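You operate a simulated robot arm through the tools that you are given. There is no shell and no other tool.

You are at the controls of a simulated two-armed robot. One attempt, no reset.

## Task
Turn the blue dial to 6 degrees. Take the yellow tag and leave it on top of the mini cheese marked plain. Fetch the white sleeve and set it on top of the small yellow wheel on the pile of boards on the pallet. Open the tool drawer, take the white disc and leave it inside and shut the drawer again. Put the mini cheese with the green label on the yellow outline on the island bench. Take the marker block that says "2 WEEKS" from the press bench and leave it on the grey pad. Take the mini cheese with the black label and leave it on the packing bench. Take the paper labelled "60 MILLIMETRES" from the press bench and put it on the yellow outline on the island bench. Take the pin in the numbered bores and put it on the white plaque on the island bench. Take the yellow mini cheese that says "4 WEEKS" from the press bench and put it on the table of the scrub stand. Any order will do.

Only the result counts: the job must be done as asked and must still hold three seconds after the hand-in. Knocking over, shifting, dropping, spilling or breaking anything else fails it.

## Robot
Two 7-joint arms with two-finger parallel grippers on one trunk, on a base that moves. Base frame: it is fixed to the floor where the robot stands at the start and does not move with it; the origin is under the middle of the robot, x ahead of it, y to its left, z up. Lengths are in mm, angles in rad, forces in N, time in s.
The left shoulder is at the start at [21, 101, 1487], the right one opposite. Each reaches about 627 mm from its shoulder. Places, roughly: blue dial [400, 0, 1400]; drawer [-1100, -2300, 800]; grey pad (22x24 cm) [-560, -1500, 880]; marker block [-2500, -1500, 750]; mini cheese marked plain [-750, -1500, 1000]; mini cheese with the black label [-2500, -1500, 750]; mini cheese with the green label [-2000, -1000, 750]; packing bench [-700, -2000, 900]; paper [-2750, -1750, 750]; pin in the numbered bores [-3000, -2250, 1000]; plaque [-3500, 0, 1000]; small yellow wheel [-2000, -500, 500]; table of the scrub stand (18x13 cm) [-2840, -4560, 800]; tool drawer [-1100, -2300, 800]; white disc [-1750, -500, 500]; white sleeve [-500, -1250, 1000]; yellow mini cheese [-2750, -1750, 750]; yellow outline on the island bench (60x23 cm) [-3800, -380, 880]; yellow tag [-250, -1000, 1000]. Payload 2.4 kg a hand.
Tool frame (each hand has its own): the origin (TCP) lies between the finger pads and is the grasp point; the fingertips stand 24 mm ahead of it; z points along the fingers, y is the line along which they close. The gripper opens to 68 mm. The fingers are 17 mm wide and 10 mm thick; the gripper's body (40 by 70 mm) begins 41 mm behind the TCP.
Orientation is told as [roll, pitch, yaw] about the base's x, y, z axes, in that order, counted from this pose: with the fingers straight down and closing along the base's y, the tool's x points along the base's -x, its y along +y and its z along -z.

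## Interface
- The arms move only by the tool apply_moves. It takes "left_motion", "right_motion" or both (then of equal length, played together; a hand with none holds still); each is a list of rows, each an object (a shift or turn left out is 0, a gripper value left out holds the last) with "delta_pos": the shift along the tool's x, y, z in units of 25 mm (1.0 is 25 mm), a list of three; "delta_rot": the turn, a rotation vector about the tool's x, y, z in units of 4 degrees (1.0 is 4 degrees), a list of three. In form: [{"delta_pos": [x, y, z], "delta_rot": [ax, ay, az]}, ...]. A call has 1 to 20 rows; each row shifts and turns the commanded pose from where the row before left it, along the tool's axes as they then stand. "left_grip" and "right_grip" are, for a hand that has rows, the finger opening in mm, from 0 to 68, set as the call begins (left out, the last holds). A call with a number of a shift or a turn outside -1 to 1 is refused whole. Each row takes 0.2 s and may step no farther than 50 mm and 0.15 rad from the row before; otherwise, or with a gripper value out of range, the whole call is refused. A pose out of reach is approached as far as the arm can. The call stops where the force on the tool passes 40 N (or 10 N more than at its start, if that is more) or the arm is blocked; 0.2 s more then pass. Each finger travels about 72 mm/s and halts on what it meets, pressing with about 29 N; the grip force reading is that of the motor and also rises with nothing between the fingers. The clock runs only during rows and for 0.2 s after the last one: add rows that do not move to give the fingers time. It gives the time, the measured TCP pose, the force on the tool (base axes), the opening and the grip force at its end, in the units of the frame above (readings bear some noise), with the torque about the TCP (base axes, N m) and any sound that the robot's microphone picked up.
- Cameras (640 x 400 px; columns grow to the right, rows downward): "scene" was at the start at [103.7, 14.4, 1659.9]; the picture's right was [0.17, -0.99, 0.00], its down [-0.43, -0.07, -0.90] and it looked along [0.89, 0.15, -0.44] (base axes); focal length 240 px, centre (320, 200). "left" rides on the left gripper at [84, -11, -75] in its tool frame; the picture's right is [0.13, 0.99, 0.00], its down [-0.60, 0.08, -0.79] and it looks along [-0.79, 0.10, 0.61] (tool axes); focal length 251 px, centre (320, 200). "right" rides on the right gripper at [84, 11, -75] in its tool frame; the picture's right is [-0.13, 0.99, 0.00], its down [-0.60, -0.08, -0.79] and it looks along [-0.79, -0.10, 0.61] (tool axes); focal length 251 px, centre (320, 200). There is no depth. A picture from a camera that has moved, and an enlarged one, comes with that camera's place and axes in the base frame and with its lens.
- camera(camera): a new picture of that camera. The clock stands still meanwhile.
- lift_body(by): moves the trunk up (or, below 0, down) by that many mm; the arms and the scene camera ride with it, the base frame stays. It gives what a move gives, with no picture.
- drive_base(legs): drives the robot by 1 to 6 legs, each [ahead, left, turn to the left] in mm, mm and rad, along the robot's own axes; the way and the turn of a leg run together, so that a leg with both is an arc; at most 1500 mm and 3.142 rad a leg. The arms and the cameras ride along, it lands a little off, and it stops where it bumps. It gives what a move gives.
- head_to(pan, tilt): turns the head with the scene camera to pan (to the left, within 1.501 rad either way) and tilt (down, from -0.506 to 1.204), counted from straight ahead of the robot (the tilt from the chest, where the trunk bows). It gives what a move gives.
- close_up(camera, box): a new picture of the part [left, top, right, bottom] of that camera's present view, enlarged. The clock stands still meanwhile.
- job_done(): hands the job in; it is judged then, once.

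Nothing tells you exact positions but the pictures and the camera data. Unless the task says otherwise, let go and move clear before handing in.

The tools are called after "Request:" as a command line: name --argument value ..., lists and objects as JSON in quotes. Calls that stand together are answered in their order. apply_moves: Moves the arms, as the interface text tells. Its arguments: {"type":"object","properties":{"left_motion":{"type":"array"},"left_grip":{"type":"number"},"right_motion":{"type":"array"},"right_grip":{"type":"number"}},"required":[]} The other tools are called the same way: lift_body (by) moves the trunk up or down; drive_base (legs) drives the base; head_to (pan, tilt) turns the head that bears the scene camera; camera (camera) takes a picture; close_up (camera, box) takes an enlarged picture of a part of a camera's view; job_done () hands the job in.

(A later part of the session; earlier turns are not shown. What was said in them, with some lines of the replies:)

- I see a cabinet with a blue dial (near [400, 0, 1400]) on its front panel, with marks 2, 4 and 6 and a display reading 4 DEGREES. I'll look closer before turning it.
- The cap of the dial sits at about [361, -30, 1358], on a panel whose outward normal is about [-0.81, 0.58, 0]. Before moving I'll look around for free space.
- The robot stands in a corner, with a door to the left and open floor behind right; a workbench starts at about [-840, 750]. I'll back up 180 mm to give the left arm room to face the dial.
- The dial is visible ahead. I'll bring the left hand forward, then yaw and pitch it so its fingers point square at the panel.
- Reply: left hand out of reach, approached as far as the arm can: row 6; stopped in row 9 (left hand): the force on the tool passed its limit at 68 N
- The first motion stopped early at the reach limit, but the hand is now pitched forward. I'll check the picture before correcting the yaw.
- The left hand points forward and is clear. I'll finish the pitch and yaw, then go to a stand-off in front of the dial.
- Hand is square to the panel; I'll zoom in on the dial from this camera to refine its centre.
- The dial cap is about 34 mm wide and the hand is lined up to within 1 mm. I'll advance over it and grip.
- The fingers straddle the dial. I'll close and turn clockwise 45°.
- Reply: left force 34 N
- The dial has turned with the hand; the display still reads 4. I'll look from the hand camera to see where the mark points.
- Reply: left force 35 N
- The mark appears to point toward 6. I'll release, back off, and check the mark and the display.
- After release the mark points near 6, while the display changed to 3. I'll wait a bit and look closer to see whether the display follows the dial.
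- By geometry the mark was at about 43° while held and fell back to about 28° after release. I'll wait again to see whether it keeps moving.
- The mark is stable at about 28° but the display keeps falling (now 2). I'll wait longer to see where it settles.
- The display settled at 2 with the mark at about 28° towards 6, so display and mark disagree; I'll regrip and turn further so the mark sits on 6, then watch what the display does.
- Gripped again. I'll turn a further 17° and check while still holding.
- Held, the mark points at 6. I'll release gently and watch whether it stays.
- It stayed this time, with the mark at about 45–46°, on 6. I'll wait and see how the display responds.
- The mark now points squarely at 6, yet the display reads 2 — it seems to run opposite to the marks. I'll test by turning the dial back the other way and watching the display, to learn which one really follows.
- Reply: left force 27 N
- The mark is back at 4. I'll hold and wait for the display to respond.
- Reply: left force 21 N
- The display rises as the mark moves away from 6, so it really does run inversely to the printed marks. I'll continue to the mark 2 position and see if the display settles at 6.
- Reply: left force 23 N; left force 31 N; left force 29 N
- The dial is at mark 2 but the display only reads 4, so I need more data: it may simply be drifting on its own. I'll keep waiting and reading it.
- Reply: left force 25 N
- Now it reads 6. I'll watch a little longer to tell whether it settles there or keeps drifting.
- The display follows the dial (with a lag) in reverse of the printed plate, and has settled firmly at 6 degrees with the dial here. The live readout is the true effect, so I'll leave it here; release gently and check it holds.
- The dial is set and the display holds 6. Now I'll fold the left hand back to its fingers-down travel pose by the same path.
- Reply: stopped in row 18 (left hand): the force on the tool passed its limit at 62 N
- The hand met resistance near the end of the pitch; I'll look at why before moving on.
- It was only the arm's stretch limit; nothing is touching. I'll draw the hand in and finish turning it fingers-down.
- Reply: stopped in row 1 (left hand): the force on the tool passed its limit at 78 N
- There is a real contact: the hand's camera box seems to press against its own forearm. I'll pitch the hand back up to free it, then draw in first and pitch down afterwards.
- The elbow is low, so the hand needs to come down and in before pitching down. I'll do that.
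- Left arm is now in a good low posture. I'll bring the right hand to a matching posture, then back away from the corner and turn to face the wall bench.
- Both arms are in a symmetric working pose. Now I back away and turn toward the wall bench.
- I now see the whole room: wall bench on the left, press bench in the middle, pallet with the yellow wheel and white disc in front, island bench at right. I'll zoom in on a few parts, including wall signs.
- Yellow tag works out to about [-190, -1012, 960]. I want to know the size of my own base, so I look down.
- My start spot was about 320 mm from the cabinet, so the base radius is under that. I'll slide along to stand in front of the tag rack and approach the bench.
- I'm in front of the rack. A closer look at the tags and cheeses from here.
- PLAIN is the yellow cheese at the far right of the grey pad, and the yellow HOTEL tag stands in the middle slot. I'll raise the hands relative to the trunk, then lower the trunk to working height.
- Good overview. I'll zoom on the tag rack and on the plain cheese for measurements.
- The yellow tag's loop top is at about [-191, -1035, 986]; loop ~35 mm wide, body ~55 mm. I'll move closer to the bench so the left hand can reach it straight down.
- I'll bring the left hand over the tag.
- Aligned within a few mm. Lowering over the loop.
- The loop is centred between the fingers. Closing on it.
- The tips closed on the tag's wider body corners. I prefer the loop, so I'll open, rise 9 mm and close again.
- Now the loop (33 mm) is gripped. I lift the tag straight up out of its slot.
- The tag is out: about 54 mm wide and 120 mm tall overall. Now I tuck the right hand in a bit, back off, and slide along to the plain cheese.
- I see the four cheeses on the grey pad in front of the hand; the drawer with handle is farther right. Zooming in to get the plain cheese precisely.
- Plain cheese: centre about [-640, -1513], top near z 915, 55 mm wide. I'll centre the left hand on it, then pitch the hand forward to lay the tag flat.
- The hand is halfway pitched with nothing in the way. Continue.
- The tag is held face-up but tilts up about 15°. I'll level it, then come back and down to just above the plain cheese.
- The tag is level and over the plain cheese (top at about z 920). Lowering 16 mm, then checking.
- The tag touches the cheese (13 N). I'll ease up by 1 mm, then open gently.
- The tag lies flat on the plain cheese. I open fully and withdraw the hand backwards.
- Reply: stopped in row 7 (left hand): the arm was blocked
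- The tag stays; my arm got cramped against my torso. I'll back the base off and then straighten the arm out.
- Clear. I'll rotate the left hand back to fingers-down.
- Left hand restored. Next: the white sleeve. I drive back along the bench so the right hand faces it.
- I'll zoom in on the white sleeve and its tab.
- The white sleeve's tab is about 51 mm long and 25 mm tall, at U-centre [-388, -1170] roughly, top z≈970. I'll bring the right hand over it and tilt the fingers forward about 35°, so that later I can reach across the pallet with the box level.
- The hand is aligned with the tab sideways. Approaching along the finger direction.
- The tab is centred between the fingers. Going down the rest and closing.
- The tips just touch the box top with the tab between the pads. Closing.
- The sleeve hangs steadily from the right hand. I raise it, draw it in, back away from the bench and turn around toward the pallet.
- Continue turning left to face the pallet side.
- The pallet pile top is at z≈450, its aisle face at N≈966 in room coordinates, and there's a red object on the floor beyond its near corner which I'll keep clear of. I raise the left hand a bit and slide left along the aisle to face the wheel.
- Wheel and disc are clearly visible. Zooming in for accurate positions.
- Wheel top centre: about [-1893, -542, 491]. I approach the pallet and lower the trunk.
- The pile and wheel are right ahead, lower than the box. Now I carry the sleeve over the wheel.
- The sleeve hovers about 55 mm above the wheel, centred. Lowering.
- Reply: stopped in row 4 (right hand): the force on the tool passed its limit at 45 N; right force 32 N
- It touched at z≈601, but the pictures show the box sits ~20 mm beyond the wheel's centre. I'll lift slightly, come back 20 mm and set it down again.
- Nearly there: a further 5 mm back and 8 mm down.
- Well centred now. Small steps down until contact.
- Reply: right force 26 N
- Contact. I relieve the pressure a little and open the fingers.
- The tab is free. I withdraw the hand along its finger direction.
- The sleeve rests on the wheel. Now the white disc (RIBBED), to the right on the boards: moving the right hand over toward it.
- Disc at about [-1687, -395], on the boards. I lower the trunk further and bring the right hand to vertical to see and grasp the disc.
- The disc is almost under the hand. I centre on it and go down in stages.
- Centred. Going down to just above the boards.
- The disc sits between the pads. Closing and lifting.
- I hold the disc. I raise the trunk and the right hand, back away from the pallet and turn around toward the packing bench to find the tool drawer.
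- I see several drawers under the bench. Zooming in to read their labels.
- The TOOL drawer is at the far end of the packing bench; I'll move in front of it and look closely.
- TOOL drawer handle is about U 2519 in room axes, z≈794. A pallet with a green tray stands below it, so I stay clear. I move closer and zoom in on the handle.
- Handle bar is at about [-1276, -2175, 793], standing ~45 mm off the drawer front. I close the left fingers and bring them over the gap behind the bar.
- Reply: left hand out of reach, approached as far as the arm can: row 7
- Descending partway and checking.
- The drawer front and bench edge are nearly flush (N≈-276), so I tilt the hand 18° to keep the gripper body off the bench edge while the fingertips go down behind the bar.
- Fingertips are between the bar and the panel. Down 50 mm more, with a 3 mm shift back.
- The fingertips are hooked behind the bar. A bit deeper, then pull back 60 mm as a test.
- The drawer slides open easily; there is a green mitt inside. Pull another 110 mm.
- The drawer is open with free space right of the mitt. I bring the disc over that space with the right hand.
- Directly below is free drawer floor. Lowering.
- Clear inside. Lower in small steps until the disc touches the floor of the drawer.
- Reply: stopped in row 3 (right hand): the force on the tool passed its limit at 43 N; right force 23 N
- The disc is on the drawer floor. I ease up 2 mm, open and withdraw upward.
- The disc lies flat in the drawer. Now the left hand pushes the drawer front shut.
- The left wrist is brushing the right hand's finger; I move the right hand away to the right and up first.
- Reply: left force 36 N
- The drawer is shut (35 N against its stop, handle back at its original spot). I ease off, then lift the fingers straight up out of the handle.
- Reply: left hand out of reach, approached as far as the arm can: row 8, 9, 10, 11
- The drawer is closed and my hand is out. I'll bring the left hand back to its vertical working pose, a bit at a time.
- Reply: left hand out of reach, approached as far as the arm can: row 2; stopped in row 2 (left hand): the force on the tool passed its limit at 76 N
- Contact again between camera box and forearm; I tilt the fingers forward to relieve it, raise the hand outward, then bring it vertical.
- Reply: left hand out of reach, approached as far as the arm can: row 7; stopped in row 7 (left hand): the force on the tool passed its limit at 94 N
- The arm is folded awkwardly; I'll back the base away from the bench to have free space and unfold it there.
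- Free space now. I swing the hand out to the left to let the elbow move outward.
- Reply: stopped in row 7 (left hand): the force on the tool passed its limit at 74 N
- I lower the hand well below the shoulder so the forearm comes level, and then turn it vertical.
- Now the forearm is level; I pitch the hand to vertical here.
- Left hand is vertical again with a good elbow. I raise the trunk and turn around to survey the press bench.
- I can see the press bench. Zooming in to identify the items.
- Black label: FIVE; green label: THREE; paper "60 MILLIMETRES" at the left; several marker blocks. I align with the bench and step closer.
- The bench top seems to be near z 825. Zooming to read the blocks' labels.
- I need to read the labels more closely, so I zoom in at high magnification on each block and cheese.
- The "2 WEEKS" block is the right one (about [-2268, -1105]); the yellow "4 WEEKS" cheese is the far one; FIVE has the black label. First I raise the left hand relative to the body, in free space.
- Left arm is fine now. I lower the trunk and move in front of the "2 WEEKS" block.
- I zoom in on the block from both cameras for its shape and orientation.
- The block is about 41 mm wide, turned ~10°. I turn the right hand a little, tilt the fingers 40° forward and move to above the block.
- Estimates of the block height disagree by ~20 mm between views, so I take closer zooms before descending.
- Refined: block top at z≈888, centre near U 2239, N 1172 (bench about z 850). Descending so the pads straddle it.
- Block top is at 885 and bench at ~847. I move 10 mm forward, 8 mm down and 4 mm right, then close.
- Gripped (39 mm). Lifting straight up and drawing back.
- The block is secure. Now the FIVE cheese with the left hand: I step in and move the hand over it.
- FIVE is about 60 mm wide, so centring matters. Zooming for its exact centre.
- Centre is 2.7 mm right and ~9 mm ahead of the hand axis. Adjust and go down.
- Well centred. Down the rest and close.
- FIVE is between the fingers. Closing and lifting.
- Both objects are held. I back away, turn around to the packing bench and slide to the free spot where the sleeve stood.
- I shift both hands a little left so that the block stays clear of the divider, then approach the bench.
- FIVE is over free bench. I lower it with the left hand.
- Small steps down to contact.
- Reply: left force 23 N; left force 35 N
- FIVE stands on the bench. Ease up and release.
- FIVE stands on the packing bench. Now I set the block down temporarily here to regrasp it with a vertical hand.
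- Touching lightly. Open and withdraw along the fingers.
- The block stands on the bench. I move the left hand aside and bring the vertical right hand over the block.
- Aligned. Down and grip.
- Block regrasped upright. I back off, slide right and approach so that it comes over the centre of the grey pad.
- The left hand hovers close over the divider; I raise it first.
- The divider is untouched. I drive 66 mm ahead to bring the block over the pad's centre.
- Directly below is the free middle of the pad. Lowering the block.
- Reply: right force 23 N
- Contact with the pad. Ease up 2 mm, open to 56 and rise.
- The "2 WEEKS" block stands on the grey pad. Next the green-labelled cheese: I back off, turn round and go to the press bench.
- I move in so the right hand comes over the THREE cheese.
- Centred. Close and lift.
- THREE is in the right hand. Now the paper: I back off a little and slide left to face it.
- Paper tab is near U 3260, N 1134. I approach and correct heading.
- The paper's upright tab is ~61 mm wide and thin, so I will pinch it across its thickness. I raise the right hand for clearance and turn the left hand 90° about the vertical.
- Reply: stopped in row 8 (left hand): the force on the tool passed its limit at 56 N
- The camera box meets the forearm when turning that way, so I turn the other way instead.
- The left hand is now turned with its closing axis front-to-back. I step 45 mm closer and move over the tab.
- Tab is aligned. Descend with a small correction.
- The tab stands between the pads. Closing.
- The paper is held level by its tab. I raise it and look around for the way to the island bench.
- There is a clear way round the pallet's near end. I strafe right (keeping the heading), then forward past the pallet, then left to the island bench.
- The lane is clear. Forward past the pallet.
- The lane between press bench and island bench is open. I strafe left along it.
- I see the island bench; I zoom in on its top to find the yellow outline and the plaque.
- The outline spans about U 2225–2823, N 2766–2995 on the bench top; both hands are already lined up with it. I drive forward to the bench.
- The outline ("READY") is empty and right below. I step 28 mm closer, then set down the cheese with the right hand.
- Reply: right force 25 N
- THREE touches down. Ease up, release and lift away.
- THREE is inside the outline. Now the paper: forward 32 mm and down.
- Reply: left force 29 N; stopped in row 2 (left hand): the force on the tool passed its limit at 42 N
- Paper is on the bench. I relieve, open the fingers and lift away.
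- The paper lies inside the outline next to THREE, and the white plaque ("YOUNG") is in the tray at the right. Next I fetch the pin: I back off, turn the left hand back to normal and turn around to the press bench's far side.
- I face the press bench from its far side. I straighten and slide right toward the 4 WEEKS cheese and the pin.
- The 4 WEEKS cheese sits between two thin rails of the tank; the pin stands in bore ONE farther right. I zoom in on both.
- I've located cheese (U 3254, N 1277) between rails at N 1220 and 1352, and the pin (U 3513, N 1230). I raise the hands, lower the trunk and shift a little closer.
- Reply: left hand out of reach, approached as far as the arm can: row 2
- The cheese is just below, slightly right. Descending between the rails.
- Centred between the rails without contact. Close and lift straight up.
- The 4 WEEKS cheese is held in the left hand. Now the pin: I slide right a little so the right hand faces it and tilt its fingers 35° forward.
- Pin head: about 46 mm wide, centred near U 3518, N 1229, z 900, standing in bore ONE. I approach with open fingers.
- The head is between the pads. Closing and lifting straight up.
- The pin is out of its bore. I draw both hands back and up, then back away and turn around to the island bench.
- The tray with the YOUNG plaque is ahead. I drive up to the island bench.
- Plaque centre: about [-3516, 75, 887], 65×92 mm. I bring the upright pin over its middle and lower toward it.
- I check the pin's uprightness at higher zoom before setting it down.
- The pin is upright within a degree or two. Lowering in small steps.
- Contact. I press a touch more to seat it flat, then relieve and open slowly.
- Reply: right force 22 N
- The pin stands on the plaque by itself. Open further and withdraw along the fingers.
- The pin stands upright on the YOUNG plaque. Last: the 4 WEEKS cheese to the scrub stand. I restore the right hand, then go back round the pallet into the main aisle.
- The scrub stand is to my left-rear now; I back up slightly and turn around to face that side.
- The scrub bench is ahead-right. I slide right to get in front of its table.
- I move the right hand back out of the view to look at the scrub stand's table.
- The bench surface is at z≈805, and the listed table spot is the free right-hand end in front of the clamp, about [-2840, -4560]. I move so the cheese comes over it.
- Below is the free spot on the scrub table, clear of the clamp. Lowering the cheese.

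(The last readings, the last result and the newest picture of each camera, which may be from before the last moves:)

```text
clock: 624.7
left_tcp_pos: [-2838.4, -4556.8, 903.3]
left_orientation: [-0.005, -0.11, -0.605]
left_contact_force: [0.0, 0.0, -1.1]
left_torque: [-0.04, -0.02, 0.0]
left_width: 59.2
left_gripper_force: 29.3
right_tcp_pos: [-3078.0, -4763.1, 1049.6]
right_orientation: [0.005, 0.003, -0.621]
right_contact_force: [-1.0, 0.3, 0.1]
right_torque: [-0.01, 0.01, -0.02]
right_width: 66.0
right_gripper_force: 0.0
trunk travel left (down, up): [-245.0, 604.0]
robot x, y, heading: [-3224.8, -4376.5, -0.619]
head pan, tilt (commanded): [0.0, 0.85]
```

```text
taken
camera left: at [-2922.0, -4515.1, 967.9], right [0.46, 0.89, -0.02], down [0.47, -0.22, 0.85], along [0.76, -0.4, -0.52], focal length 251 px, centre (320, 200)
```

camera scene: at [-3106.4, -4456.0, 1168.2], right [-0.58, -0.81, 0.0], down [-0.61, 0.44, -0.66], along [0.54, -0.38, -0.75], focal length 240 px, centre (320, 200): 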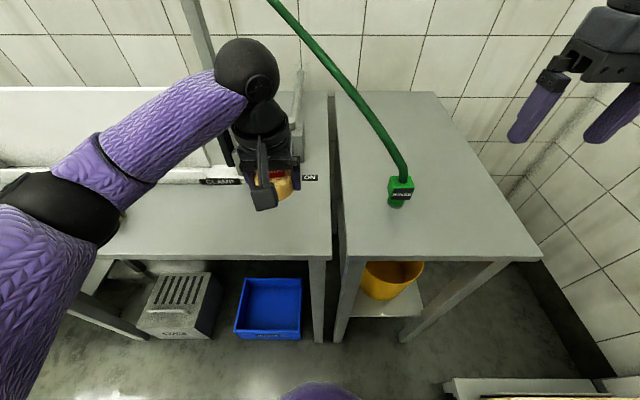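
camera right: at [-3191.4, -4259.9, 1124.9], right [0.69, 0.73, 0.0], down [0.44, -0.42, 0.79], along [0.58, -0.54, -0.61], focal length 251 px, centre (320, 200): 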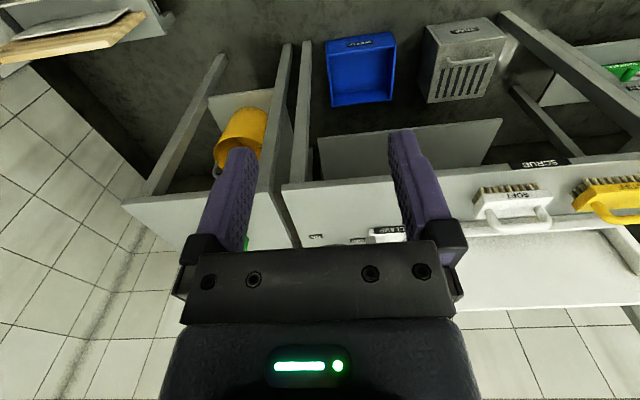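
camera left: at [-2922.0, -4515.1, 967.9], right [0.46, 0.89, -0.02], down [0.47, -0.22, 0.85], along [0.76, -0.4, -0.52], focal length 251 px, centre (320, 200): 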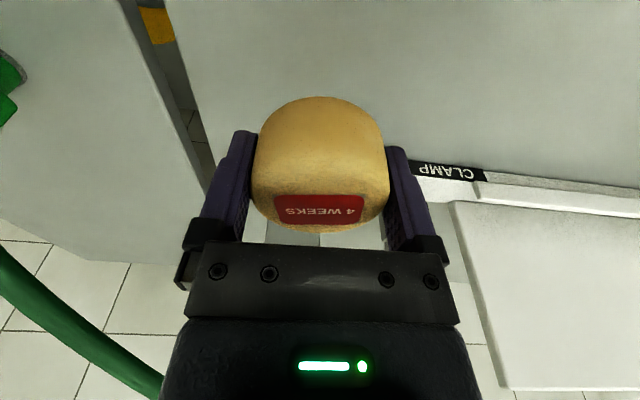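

Request:
apply_moves --left_motion '[{"delta_pos": [0.1, 0, 0.9]}, {"delta_pos": [0.1, 0, 0.9]}, {"delta_pos": [0.03, 0, 0.3]}, {}]'

Request:
apply_moves --left_motion '[{"delta_pos": [0.011, 0, 0.1]}, {}]'

Request:
apply_moves --left_motion '[{"delta_pos": [0.011, 0, 0.1]}, {}]'

Request:
camera --camera "left"

```text
clock: 625.7
left_tcp_pos: [-2840.7, -4556.8, 849.4]
left_orientation: [-0.007, -0.108, -0.604]
left_contact_force: [0.1, 0.4, -2.4]
left_torque: [0.0, -0.02, 0.01]
left_width: 59.3
left_gripper_force: 29.1
right_tcp_pos: [-3078.1, -4763.3, 1050.4]
right_orientation: [0.001, 0.002, -0.621]
right_contact_force: [0.9, -0.1, 0.6]
right_torque: [-0.04, 0.0, 0.0]
right_width: 66.1
right_gripper_force: 0.0
trunk travel left (down, up): [-245.0, 604.0]
robot x, y, heading: [-3221.3, -4372.0, -0.623]
head pan, tilt (commanded): [0.0, 0.85]
```

```text
clock: 626.3
left_tcp_pos: [-2840.2, -4556.2, 847.0]
left_orientation: [-0.005, -0.109, -0.601]
left_contact_force: [0.4, 0.0, -1.0]
left_torque: [0.06, -0.03, -0.02]
left_width: 59.5
left_gripper_force: 28.9
right_tcp_pos: [-3078.3, -4762.9, 1050.5]
right_orientation: [0.003, 0.003, -0.621]
right_contact_force: [-0.1, -0.6, 0.3]
right_torque: [0.02, -0.01, -0.02]
right_width: 65.9
right_gripper_force: 0.1
trunk travel left (down, up): [-245.0, 604.0]
robot x, y, heading: [-3223.1, -4375.3, -0.617]
head pan, tilt (commanded): [0.0, 0.85]
```

```text
clock: 626.9
left_tcp_pos: [-2840.0, -4557.5, 843.8]
left_orientation: [-0.006, -0.108, -0.603]
left_contact_force: [-0.1, -0.3, -0.9]
left_torque: [-0.01, -0.02, -0.01]
left_width: 59.1
left_gripper_force: 29.5
right_tcp_pos: [-3078.0, -4763.2, 1050.7]
right_orientation: [0.004, 0.003, -0.621]
right_contact_force: [0.8, 0.2, 0.0]
right_torque: [-0.01, -0.03, 0.0]
right_width: 66.1
right_gripper_force: 0.0
trunk travel left (down, up): [-245.0, 604.0]
robot x, y, heading: [-3221.0, -4371.3, -0.623]
head pan, tilt (commanded): [0.0, 0.85]
```

```text
taken
camera left: at [-2922.2, -4515.2, 909.5], right [0.46, 0.89, -0.02], down [0.47, -0.22, 0.85], along [0.75, -0.4, -0.52], focal length 251 px, centre (320, 200)
```

left: 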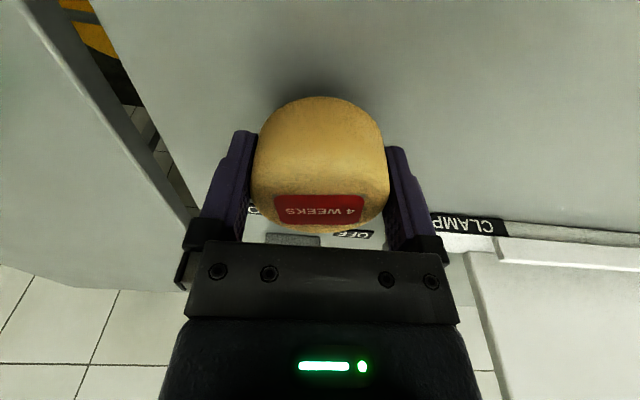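

Request:
apply_moves --left_motion '[{"delta_pos": [0.011, 0, 0.1]}, {"delta_pos": [0.011, 0, 0.1]}, {}]'

Request:
apply_moves --left_motion '[{"delta_pos": [0.011, 0, 0.1]}, {}]'

Request:
apply_moves --left_motion '[{"delta_pos": [0.011, 0, 0.1]}, {}]'

Request:
apply_moves --left_motion '[{"delta_pos": [0.011, 0, 0.1]}, {}]'

```text
clock: 627.7
left_tcp_pos: [-2840.2, -4555.6, 839.9]
left_orientation: [-0.004, -0.109, -0.606]
left_contact_force: [0.4, -0.9, -1.1]
left_torque: [0.02, -0.01, 0.0]
left_width: 59.3
left_gripper_force: 29.2
right_tcp_pos: [-3077.4, -4762.8, 1050.3]
right_orientation: [0.005, 0.0, -0.62]
right_contact_force: [-0.3, -0.2, -0.1]
right_torque: [-0.01, 0.0, 0.01]
right_width: 65.9
right_gripper_force: 0.1
trunk travel left (down, up): [-245.0, 604.0]
robot x, y, heading: [-3222.9, -4374.8, -0.618]
head pan, tilt (commanded): [0.0, 0.85]
```

```text
clock: 628.3
left_tcp_pos: [-2839.7, -4557.1, 835.5]
left_orientation: [-0.006, -0.11, -0.603]
left_contact_force: [-0.4, 0.5, -0.3]
left_torque: [-0.01, 0.02, 0.02]
left_width: 59.3
left_gripper_force: 28.6
right_tcp_pos: [-3078.0, -4763.8, 1049.9]
right_orientation: [0.003, 0.001, -0.622]
right_contact_force: [1.3, 1.1, 0.1]
right_torque: [0.0, 0.01, 0.0]
right_width: 65.9
right_gripper_force: 0.1
trunk travel left (down, up): [-245.0, 604.0]
robot x, y, heading: [-3224.0, -4372.0, -0.616]
head pan, tilt (commanded): [0.0, 0.85]
```

```text
clock: 628.9
left_tcp_pos: [-2840.6, -4557.4, 834.1]
left_orientation: [-0.006, -0.106, -0.602]
left_contact_force: [-0.3, -0.1, -1.7]
left_torque: [0.0, 0.03, 0.02]
left_width: 59.3
left_gripper_force: 28.6
right_tcp_pos: [-3077.7, -4763.1, 1048.9]
right_orientation: [0.005, 0.003, -0.621]
right_contact_force: [-0.1, 0.0, 0.4]
right_torque: [0.02, 0.05, -0.01]
right_width: 66.2
right_gripper_force: 0.1
trunk travel left (down, up): [-245.0, 604.0]
robot x, y, heading: [-3224.1, -4374.2, -0.621]
head pan, tilt (commanded): [0.0, 0.85]
```

```text
clock: 629.5
left_tcp_pos: [-2839.6, -4557.4, 831.4]
left_orientation: [-0.004, -0.109, -0.603]
left_contact_force: [-0.1, -0.1, -1.0]
left_torque: [0.0, -0.01, 0.02]
left_width: 59.4
left_gripper_force: 28.8
right_tcp_pos: [-3078.6, -4764.2, 1049.9]
right_orientation: [0.004, 0.003, -0.622]
right_contact_force: [-0.6, 0.0, 0.8]
right_torque: [-0.01, 0.04, 0.01]
right_width: 65.9
right_gripper_force: 0.0
trunk travel left (down, up): [-245.0, 604.0]
robot x, y, heading: [-3223.0, -4373.6, -0.622]
head pan, tilt (commanded): [0.0, 0.85]
```

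Request:
apply_moves --left_motion '[{"delta_pos": [0.011, 0, 0.1]}, {}]'

Request:
apply_moves --left_motion '[{"delta_pos": [0.011, 0, 0.1]}, {}]'

Request:
apply_moves --left_motion '[{"delta_pos": [0.011, 0, 0.1]}, {}]'

Request:
camera --camera "left"

```text
clock: 630.1
left_tcp_pos: [-2840.0, -4556.3, 828.5]
left_orientation: [-0.006, -0.107, -0.604]
left_contact_force: [-0.3, 0.2, -2.1]
left_torque: [0.03, 0.01, 0.02]
left_width: 59.2
left_gripper_force: 29.2
right_tcp_pos: [-3078.0, -4764.2, 1049.0]
right_orientation: [0.003, 0.001, -0.623]
right_contact_force: [-0.8, 0.8, 0.3]
right_torque: [0.02, -0.01, -0.06]
right_width: 66.0
right_gripper_force: 0.1
trunk travel left (down, up): [-245.0, 604.0]
robot x, y, heading: [-3220.5, -4373.8, -0.618]
head pan, tilt (commanded): [0.0, 0.85]
```

```text
clock: 630.7
left_tcp_pos: [-2839.9, -4557.3, 827.6]
left_orientation: [-0.005, -0.109, -0.603]
left_contact_force: [0.0, 0.0, -0.1]
left_torque: [-0.02, -0.01, -0.01]
left_width: 59.1
left_gripper_force: 29.2
right_tcp_pos: [-3078.4, -4763.4, 1050.4]
right_orientation: [0.003, 0.001, -0.618]
right_contact_force: [0.4, -0.3, -0.6]
right_torque: [-0.02, 0.02, 0.0]
right_width: 65.9
right_gripper_force: 0.1
trunk travel left (down, up): [-245.0, 604.0]
robot x, y, heading: [-3224.8, -4374.6, -0.62]
head pan, tilt (commanded): [0.0, 0.85]
```

```text
clock: 631.3
left_tcp_pos: [-2839.8, -4557.8, 826.9]
left_orientation: [-0.008, -0.113, -0.602]
left_contact_force: [5.0, 0.6, 24.4]
left_torque: [0.04, -0.04, -0.05]
left_width: 59.1
left_gripper_force: 28.7
right_tcp_pos: [-3078.9, -4762.9, 1050.0]
right_orientation: [0.004, 0.001, -0.622]
right_contact_force: [-0.5, -0.3, 0.6]
right_torque: [0.04, -0.01, -0.01]
right_width: 65.7
right_gripper_force: 0.0
trunk travel left (down, up): [-245.0, 604.0]
robot x, y, heading: [-3222.6, -4374.5, -0.624]
head pan, tilt (commanded): [0.0, 0.85]
```

```text
taken
camera left: at [-2922.3, -4514.6, 890.6], right [0.46, 0.89, -0.02], down [0.47, -0.22, 0.86], along [0.76, -0.4, -0.52], focal length 251 px, centre (320, 200)
```

left: 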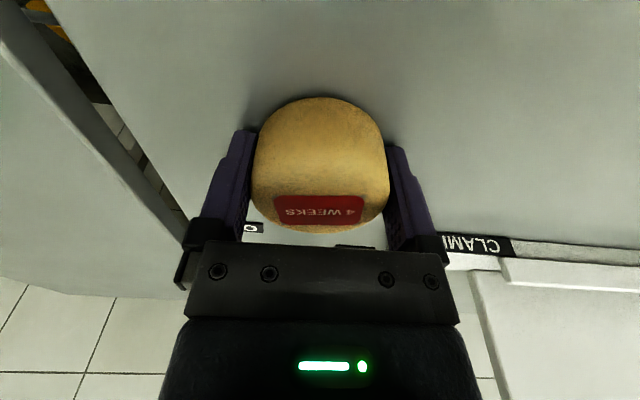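

The cheese is on the table (24 N). Ease up, release and lift away.

Request:
apply_moves --left_motion '[{"delta_pos": [-0.009, 0, -0.08]}, {}]'

Request:
apply_moves --left_motion '[{}, {}, {}]' --left_grip 68

Request:
apply_moves --left_motion '[{"delta_pos": [-0.04, 0, -0.4]}, {"delta_pos": [-0.09, 0, -0.8]}, {"delta_pos": [-0.1, 0, -0.9]}, {"delta_pos": [0.2, 0, -0.9]}, {"delta_pos": [0.4, 0, -0.9]}, {"delta_pos": [0.6, 0, -0.9]}, {"delta_pos": [0.6, 0, -0.9]}]'

Request:
camera --camera "scene"

Request:
camera --camera "left"

```text
clock: 631.9
left_tcp_pos: [-2841.1, -4556.2, 827.1]
left_orientation: [-0.004, -0.107, -0.602]
left_contact_force: [6.7, -0.1, 13.3]
left_torque: [0.08, -0.24, -0.03]
left_width: 59.1
left_gripper_force: 29.0
right_tcp_pos: [-3077.7, -4763.6, 1049.5]
right_orientation: [0.004, 0.001, -0.623]
right_contact_force: [0.3, 0.1, -0.1]
right_torque: [-0.02, -0.02, 0.0]
right_width: 65.9
right_gripper_force: 0.1
trunk travel left (down, up): [-245.0, 604.0]
robot x, y, heading: [-3221.3, -4375.2, -0.617]
head pan, tilt (commanded): [0.0, 0.85]
```

```text
clock: 632.7
left_tcp_pos: [-2840.2, -4557.3, 826.0]
left_orientation: [-0.006, -0.108, -0.603]
left_contact_force: [-0.5, -0.1, -0.2]
left_torque: [0.04, 0.02, 0.0]
left_width: 67.9
left_gripper_force: 0.0
right_tcp_pos: [-3078.0, -4763.2, 1050.0]
right_orientation: [0.005, 0.002, -0.622]
right_contact_force: [-0.2, -0.6, -0.1]
right_torque: [-0.02, 0.04, 0.01]
right_width: 65.7
right_gripper_force: 0.0
trunk travel left (down, up): [-245.0, 604.0]
robot x, y, heading: [-3224.1, -4375.9, -0.618]
head pan, tilt (commanded): [0.0, 0.85]
```

```text
clock: 634.3
left_tcp_pos: [-2884.2, -4524.3, 964.0]
left_orientation: [-0.004, -0.106, -0.601]
left_contact_force: [-0.3, -0.2, 1.6]
left_torque: [-0.02, -0.03, 0.0]
left_width: 68.2
left_gripper_force: 0.1
right_tcp_pos: [-3079.3, -4762.7, 1049.2]
right_orientation: [0.002, 0.002, -0.62]
right_contact_force: [-0.4, -0.2, 0.4]
right_torque: [0.01, 0.0, 0.02]
right_width: 65.8
right_gripper_force: 0.0
trunk travel left (down, up): [-245.0, 604.0]
robot x, y, heading: [-3217.5, -4375.8, -0.625]
head pan, tilt (commanded): [0.0, 0.85]
```

```text
taken
camera scene: at [-3106.5, -4455.9, 1168.2], right [-0.58, -0.81, 0.0], down [-0.61, 0.44, -0.66], along [0.54, -0.38, -0.75], focal length 240 px, centre (320, 200)
```

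scene: 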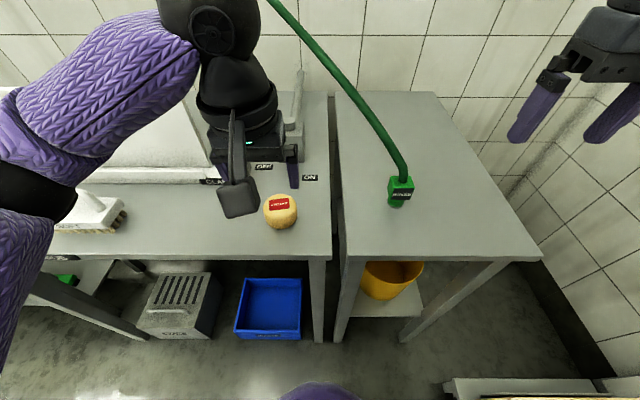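

```text
taken
camera left: at [-2967.1, -4482.9, 1028.8], right [0.46, 0.89, -0.02], down [0.47, -0.22, 0.85], along [0.76, -0.4, -0.52], focal length 251 px, centre (320, 200)
```

left: 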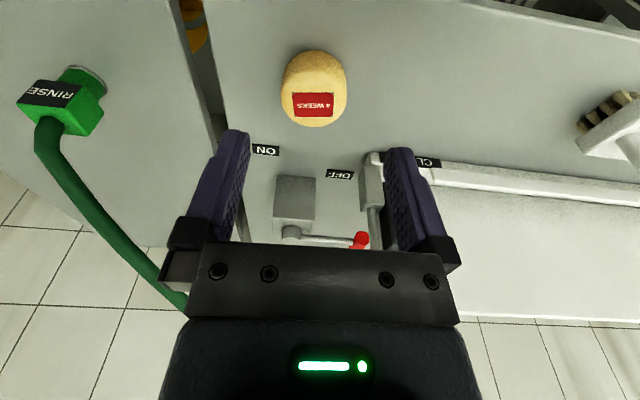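

The 4 WEEKS cheese stands on the scrub table. I back away so both hands are clear.

Request:
drive_base --legs '[[-180, 0, 0]]'

Request:
camera --camera "scene"

```text
clock: 635.8
left_tcp_pos: [-3034.0, -4417.5, 963.2]
left_orientation: [-0.005, -0.109, -0.603]
left_contact_force: [0.0, -0.3, 0.8]
left_torque: [0.01, -0.03, 0.01]
left_width: 68.2
left_gripper_force: 0.1
right_tcp_pos: [-3227.9, -4656.4, 1050.8]
right_orientation: [0.003, 0.003, -0.621]
right_contact_force: [-0.2, -0.3, -0.3]
right_torque: [0.0, 0.02, 0.01]
right_width: 66.0
right_gripper_force: 0.0
trunk travel left (down, up): [-245.0, 604.0]
robot x, y, heading: [-3371.2, -4265.1, -0.618]
head pan, tilt (commanded): [0.0, 0.85]
```

```text
taken
camera scene: at [-3256.1, -4348.8, 1168.3], right [-0.58, -0.81, 0.0], down [-0.61, 0.44, -0.66], along [0.54, -0.38, -0.75], focal length 240 px, centre (320, 200)
```

scene: 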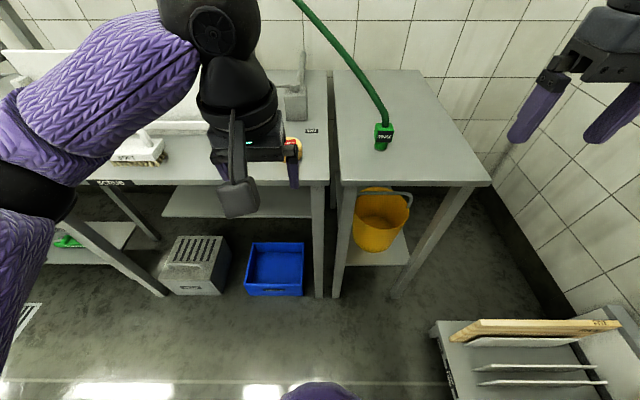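

All ten jobs appear done. Before handing in I make a check drive along the aisle to see that everything still stands.

Request:
drive_base --legs '[[-210, 0, 0], [0, 1490, 0], [0, 1300, 0]]'

Request:
head_to --pan 0.0 --tilt 0.5

Request:
camera --camera "scene"

```text
clock: 650.5
left_tcp_pos: [-1578.4, -2045.1, 964.0]
left_orientation: [-0.006, -0.11, -0.596]
left_contact_force: [-0.8, 0.3, -0.6]
left_torque: [0.0, -0.02, 0.0]
left_width: 68.1
left_gripper_force: 0.1
right_tcp_pos: [-1772.0, -2284.2, 1049.5]
right_orientation: [0.004, 0.001, -0.617]
right_contact_force: [0.7, 1.4, 0.2]
right_torque: [0.02, 0.0, 0.04]
right_width: 65.8
right_gripper_force: 0.0
trunk travel left (down, up): [-245.0, 604.0]
robot x, y, heading: [-1915.4, -1893.2, -0.613]
head pan, tilt (commanded): [0.0, 0.85]
```

```text
clock: 651.4
left_tcp_pos: [-1578.2, -2043.1, 962.6]
left_orientation: [-0.004, -0.111, -0.597]
left_contact_force: [-0.5, -0.4, -0.2]
left_torque: [-0.02, -0.01, 0.0]
left_width: 68.4
left_gripper_force: 0.0
right_tcp_pos: [-1770.8, -2283.3, 1048.9]
right_orientation: [0.003, 0.002, -0.617]
right_contact_force: [0.1, 0.2, -0.6]
right_torque: [0.02, -0.01, 0.0]
right_width: 66.1
right_gripper_force: 0.1
trunk travel left (down, up): [-245.0, 604.0]
robot x, y, heading: [-1917.4, -1896.4, -0.613]
head pan, tilt (commanded): [0.0, 0.499]
```

```text
taken
camera scene: at [-1790.6, -1983.7, 1198.1], right [-0.58, -0.82, 0.0], down [-0.39, 0.28, -0.88], along [0.72, -0.51, -0.48], focal length 240 px, centre (320, 200)
```

scene: 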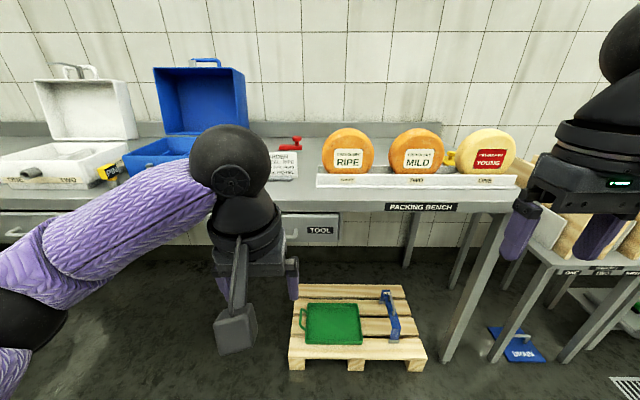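

The tool drawer is shut. I continue along the bench.

Request:
drive_base --legs '[[0, 1150, -0.008]]'

Request:
camera --camera "scene"

Request:
close_up --camera "scene" --box '[180, 110, 420, 240]'

```text
clock: 657.2
left_tcp_pos: [-923.9, -1105.8, 964.5]
left_orientation: [-0.006, -0.111, -0.587]
left_contact_force: [0.6, -0.2, 0.7]
left_torque: [0.0, -0.02, -0.02]
left_width: 68.0
left_gripper_force: 0.0
right_tcp_pos: [-1114.1, -1346.9, 1049.2]
right_orientation: [0.004, 0.001, -0.606]
right_contact_force: [0.5, 0.0, 0.8]
right_torque: [-0.04, 0.03, -0.01]
right_width: 66.1
right_gripper_force: 0.0
trunk travel left (down, up): [-245.0, 604.0]
robot x, y, heading: [-1262.5, -957.8, -0.603]
head pan, tilt (commanded): [0.0, 0.499]
```

```text
taken
camera scene: at [-1136.8, -1047.3, 1198.2], right [-0.57, -0.82, 0.0], down [-0.39, 0.27, -0.88], along [0.72, -0.5, -0.48], focal length 240 px, centre (320, 200)
```

scene: 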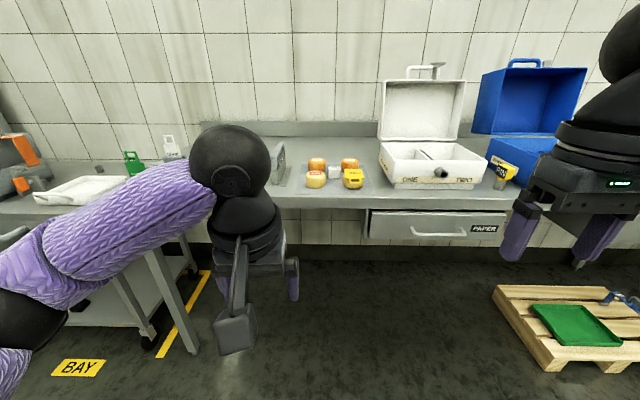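

```text
2.67 times, centred on (300, 175) of scene
camera zoom: at [-1136.8, -1047.3, 1198.2], right [-0.57, -0.82, 0.0], down [-0.39, 0.27, -0.88], along [0.72, -0.5, -0.48], focal length 641 px, centre (373, 267)
```

zoom: 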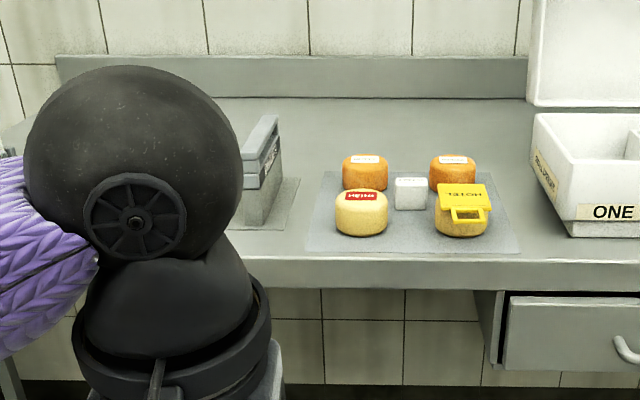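

Pad, tag, block and cheeses are all in place. One more step to look at the cabinet's display.

Request:
drive_base --legs '[[0, 900, -0.015]]'

Request:
head_to --pan 0.6 --tilt 0.1

Request:
camera --camera "scene"

Request:
head_to --pan 0.0 --tilt 0.4

Request:
camera --camera "scene"

```text
clock: 661.9
left_tcp_pos: [-408.1, -387.0, 962.8]
left_orientation: [-0.005, -0.109, -0.617]
left_contact_force: [-0.3, 0.4, 0.5]
left_torque: [0.01, -0.01, 0.01]
left_width: 68.1
left_gripper_force: 0.2
right_tcp_pos: [-604.7, -623.1, 1050.4]
right_orientation: [0.005, 0.001, -0.638]
right_contact_force: [0.1, -0.3, -0.3]
right_torque: [-0.01, 0.02, 0.05]
right_width: 66.3
right_gripper_force: 0.0
trunk travel left (down, up): [-245.0, 604.0]
robot x, y, heading: [-740.2, -232.5, -0.635]
head pan, tilt (commanded): [0.0, 0.499]
```

```text
clock: 662.9
left_tcp_pos: [-409.2, -387.5, 964.6]
left_orientation: [-0.006, -0.11, -0.619]
left_contact_force: [0.0, -0.5, 0.7]
left_torque: [0.0, -0.01, 0.01]
left_width: 67.9
left_gripper_force: 0.1
right_tcp_pos: [-604.8, -622.9, 1050.0]
right_orientation: [0.003, 0.002, -0.635]
right_contact_force: [0.1, -0.8, -0.5]
right_torque: [-0.01, 0.01, -0.01]
right_width: 65.9
right_gripper_force: 0.0
trunk travel left (down, up): [-245.0, 604.0]
robot x, y, heading: [-741.2, -234.9, -0.639]
head pan, tilt (commanded): [0.6, 0.099]
```

```text
taken
camera scene: at [-599.9, -271.6, 1235.2], right [-0.04, -1.0, 0.0], down [-0.1, 0.0, -0.99], along [0.99, -0.04, -0.1], focal length 240 px, centre (320, 200)
```

scene: 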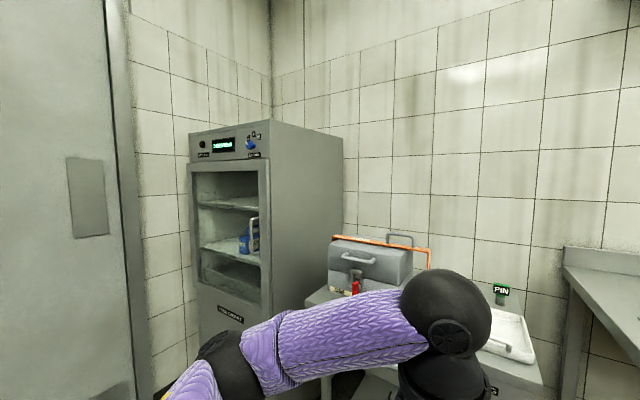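

```text
clock: 663.9
left_tcp_pos: [-407.3, -387.5, 963.1]
left_orientation: [-0.005, -0.109, -0.618]
left_contact_force: [0.7, -0.1, 0.1]
left_torque: [0.0, -0.02, 0.0]
left_width: 67.8
left_gripper_force: 0.0
right_tcp_pos: [-605.5, -623.1, 1049.1]
right_orientation: [0.002, 0.002, -0.637]
right_contact_force: [0.2, 1.1, -0.5]
right_torque: [0.02, -0.03, 0.0]
right_width: 66.1
right_gripper_force: 0.2
trunk travel left (down, up): [-245.0, 604.0]
robot x, y, heading: [-741.4, -231.0, -0.639]
head pan, tilt (commanded): [0.0, 0.4]
```

```text
taken
camera scene: at [-617.4, -323.3, 1207.4], right [-0.59, -0.8, 0.0], down [-0.31, 0.23, -0.92], along [0.74, -0.55, -0.39], focal length 240 px, centre (320, 200)
```

scene: 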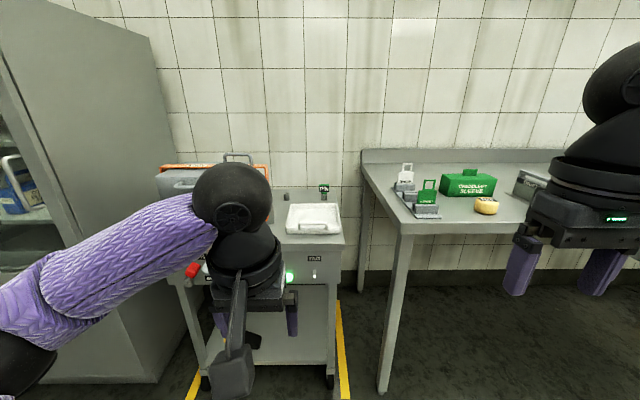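

Request:
head_to --pan 0.6 --tilt 0.1

Request:
close_up --camera "scene" --box '[185, 118, 285, 168]'

Request:
close_up --camera "scene" --box '[170, 110, 350, 340]'

```text
clock: 664.9
left_tcp_pos: [-408.1, -387.7, 963.0]
left_orientation: [-0.004, -0.108, -0.618]
left_contact_force: [0.9, 0.1, -0.7]
left_torque: [0.0, -0.01, 0.03]
left_width: 67.9
left_gripper_force: 0.0
right_tcp_pos: [-605.4, -622.0, 1050.0]
right_orientation: [0.004, 0.001, -0.637]
right_contact_force: [-0.4, 0.6, 0.4]
right_torque: [-0.03, -0.01, 0.0]
right_width: 66.0
right_gripper_force: 0.1
trunk travel left (down, up): [-245.0, 604.0]
robot x, y, heading: [-740.5, -232.4, -0.638]
head pan, tilt (commanded): [0.6, 0.099]
```

```text
6.40 times, centred on (235, 143) of scene
camera zoom: at [-599.9, -271.6, 1235.2], right [-0.04, -1.0, 0.0], down [-0.1, 0.0, -0.99], along [0.99, -0.04, -0.1], focal length 1538 px, centre (864, 565)
```

zoom: 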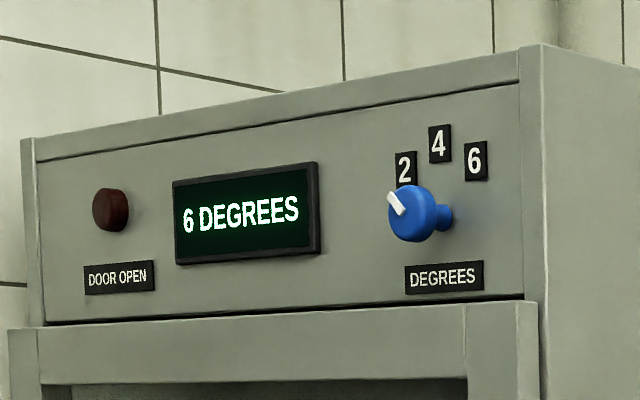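

```text
1.74 times, centred on (260, 225) of scene
camera zoom: at [-599.9, -271.6, 1235.2], right [-0.04, -1.0, 0.0], down [-0.1, 0.0, -0.99], along [0.99, -0.04, -0.1], focal length 418 px, centre (424, 156)
```

zoom: 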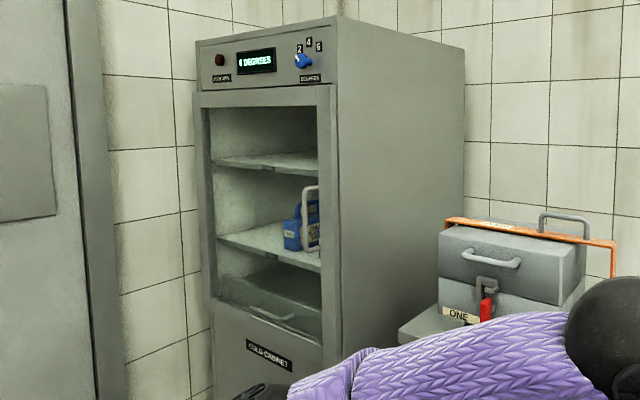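

Everything checks out:

- **Dial:** the cabinet has held steady at 6 degrees. The printed scale runs backwards, so its mark sits at 2 while the display reads 6.
- **Packing bench:** tag, block and cheeses are in place, and the tool drawer is shut.
- **Hands:** both are empty and clear.

Handing in.

Request:
job_done

```text
The job is handed in.
```

I finished all ten jobs and handed the work in; I have not been told the result. One call could go either way, and that is the dial.

**Dial:** the printed scale runs opposite to the display. With the mark on 6 the display dropped to 2 degrees, and with the mark on 2 it rose to 6 and held there. I took the display as the real setting, so the cabinet reads 6 degrees but the mark points at the printed 2. If the job meant the printed 6, this part is wrong.

| Job | Where it ended up |
|---|---|
| Yellow tag | Flat on top of the mini cheese marked plain |
| White sleeve | On the small yellow wheel on the pile of boards |
| White disc | Inside the tool drawer, which is shut again |
| Green-label cheese | Inside the yellow outline on the island bench |
| "2 WEEKS" block | In the middle of the grey pad |
| Black-label cheese | On the packing bench, where the sleeve had stood |
| "60 MILLIMETRES" paper | Inside the yellow outline |
| Pin | Standing upright on the white plaque marked YOUNG |
| Yellow "4 WEEKS" cheese | On the right end of the bench marked SCRUB, in front of the clamp |

Just before handing in I drove past the cabinet, drawer, grey pad and packing bench, and everything there was still in place. I did not go back to look at the sleeve, the pin, or the two items on the yellow outline after leaving them. The pin stands on its narrow end, so it is the item most likely to tip over.
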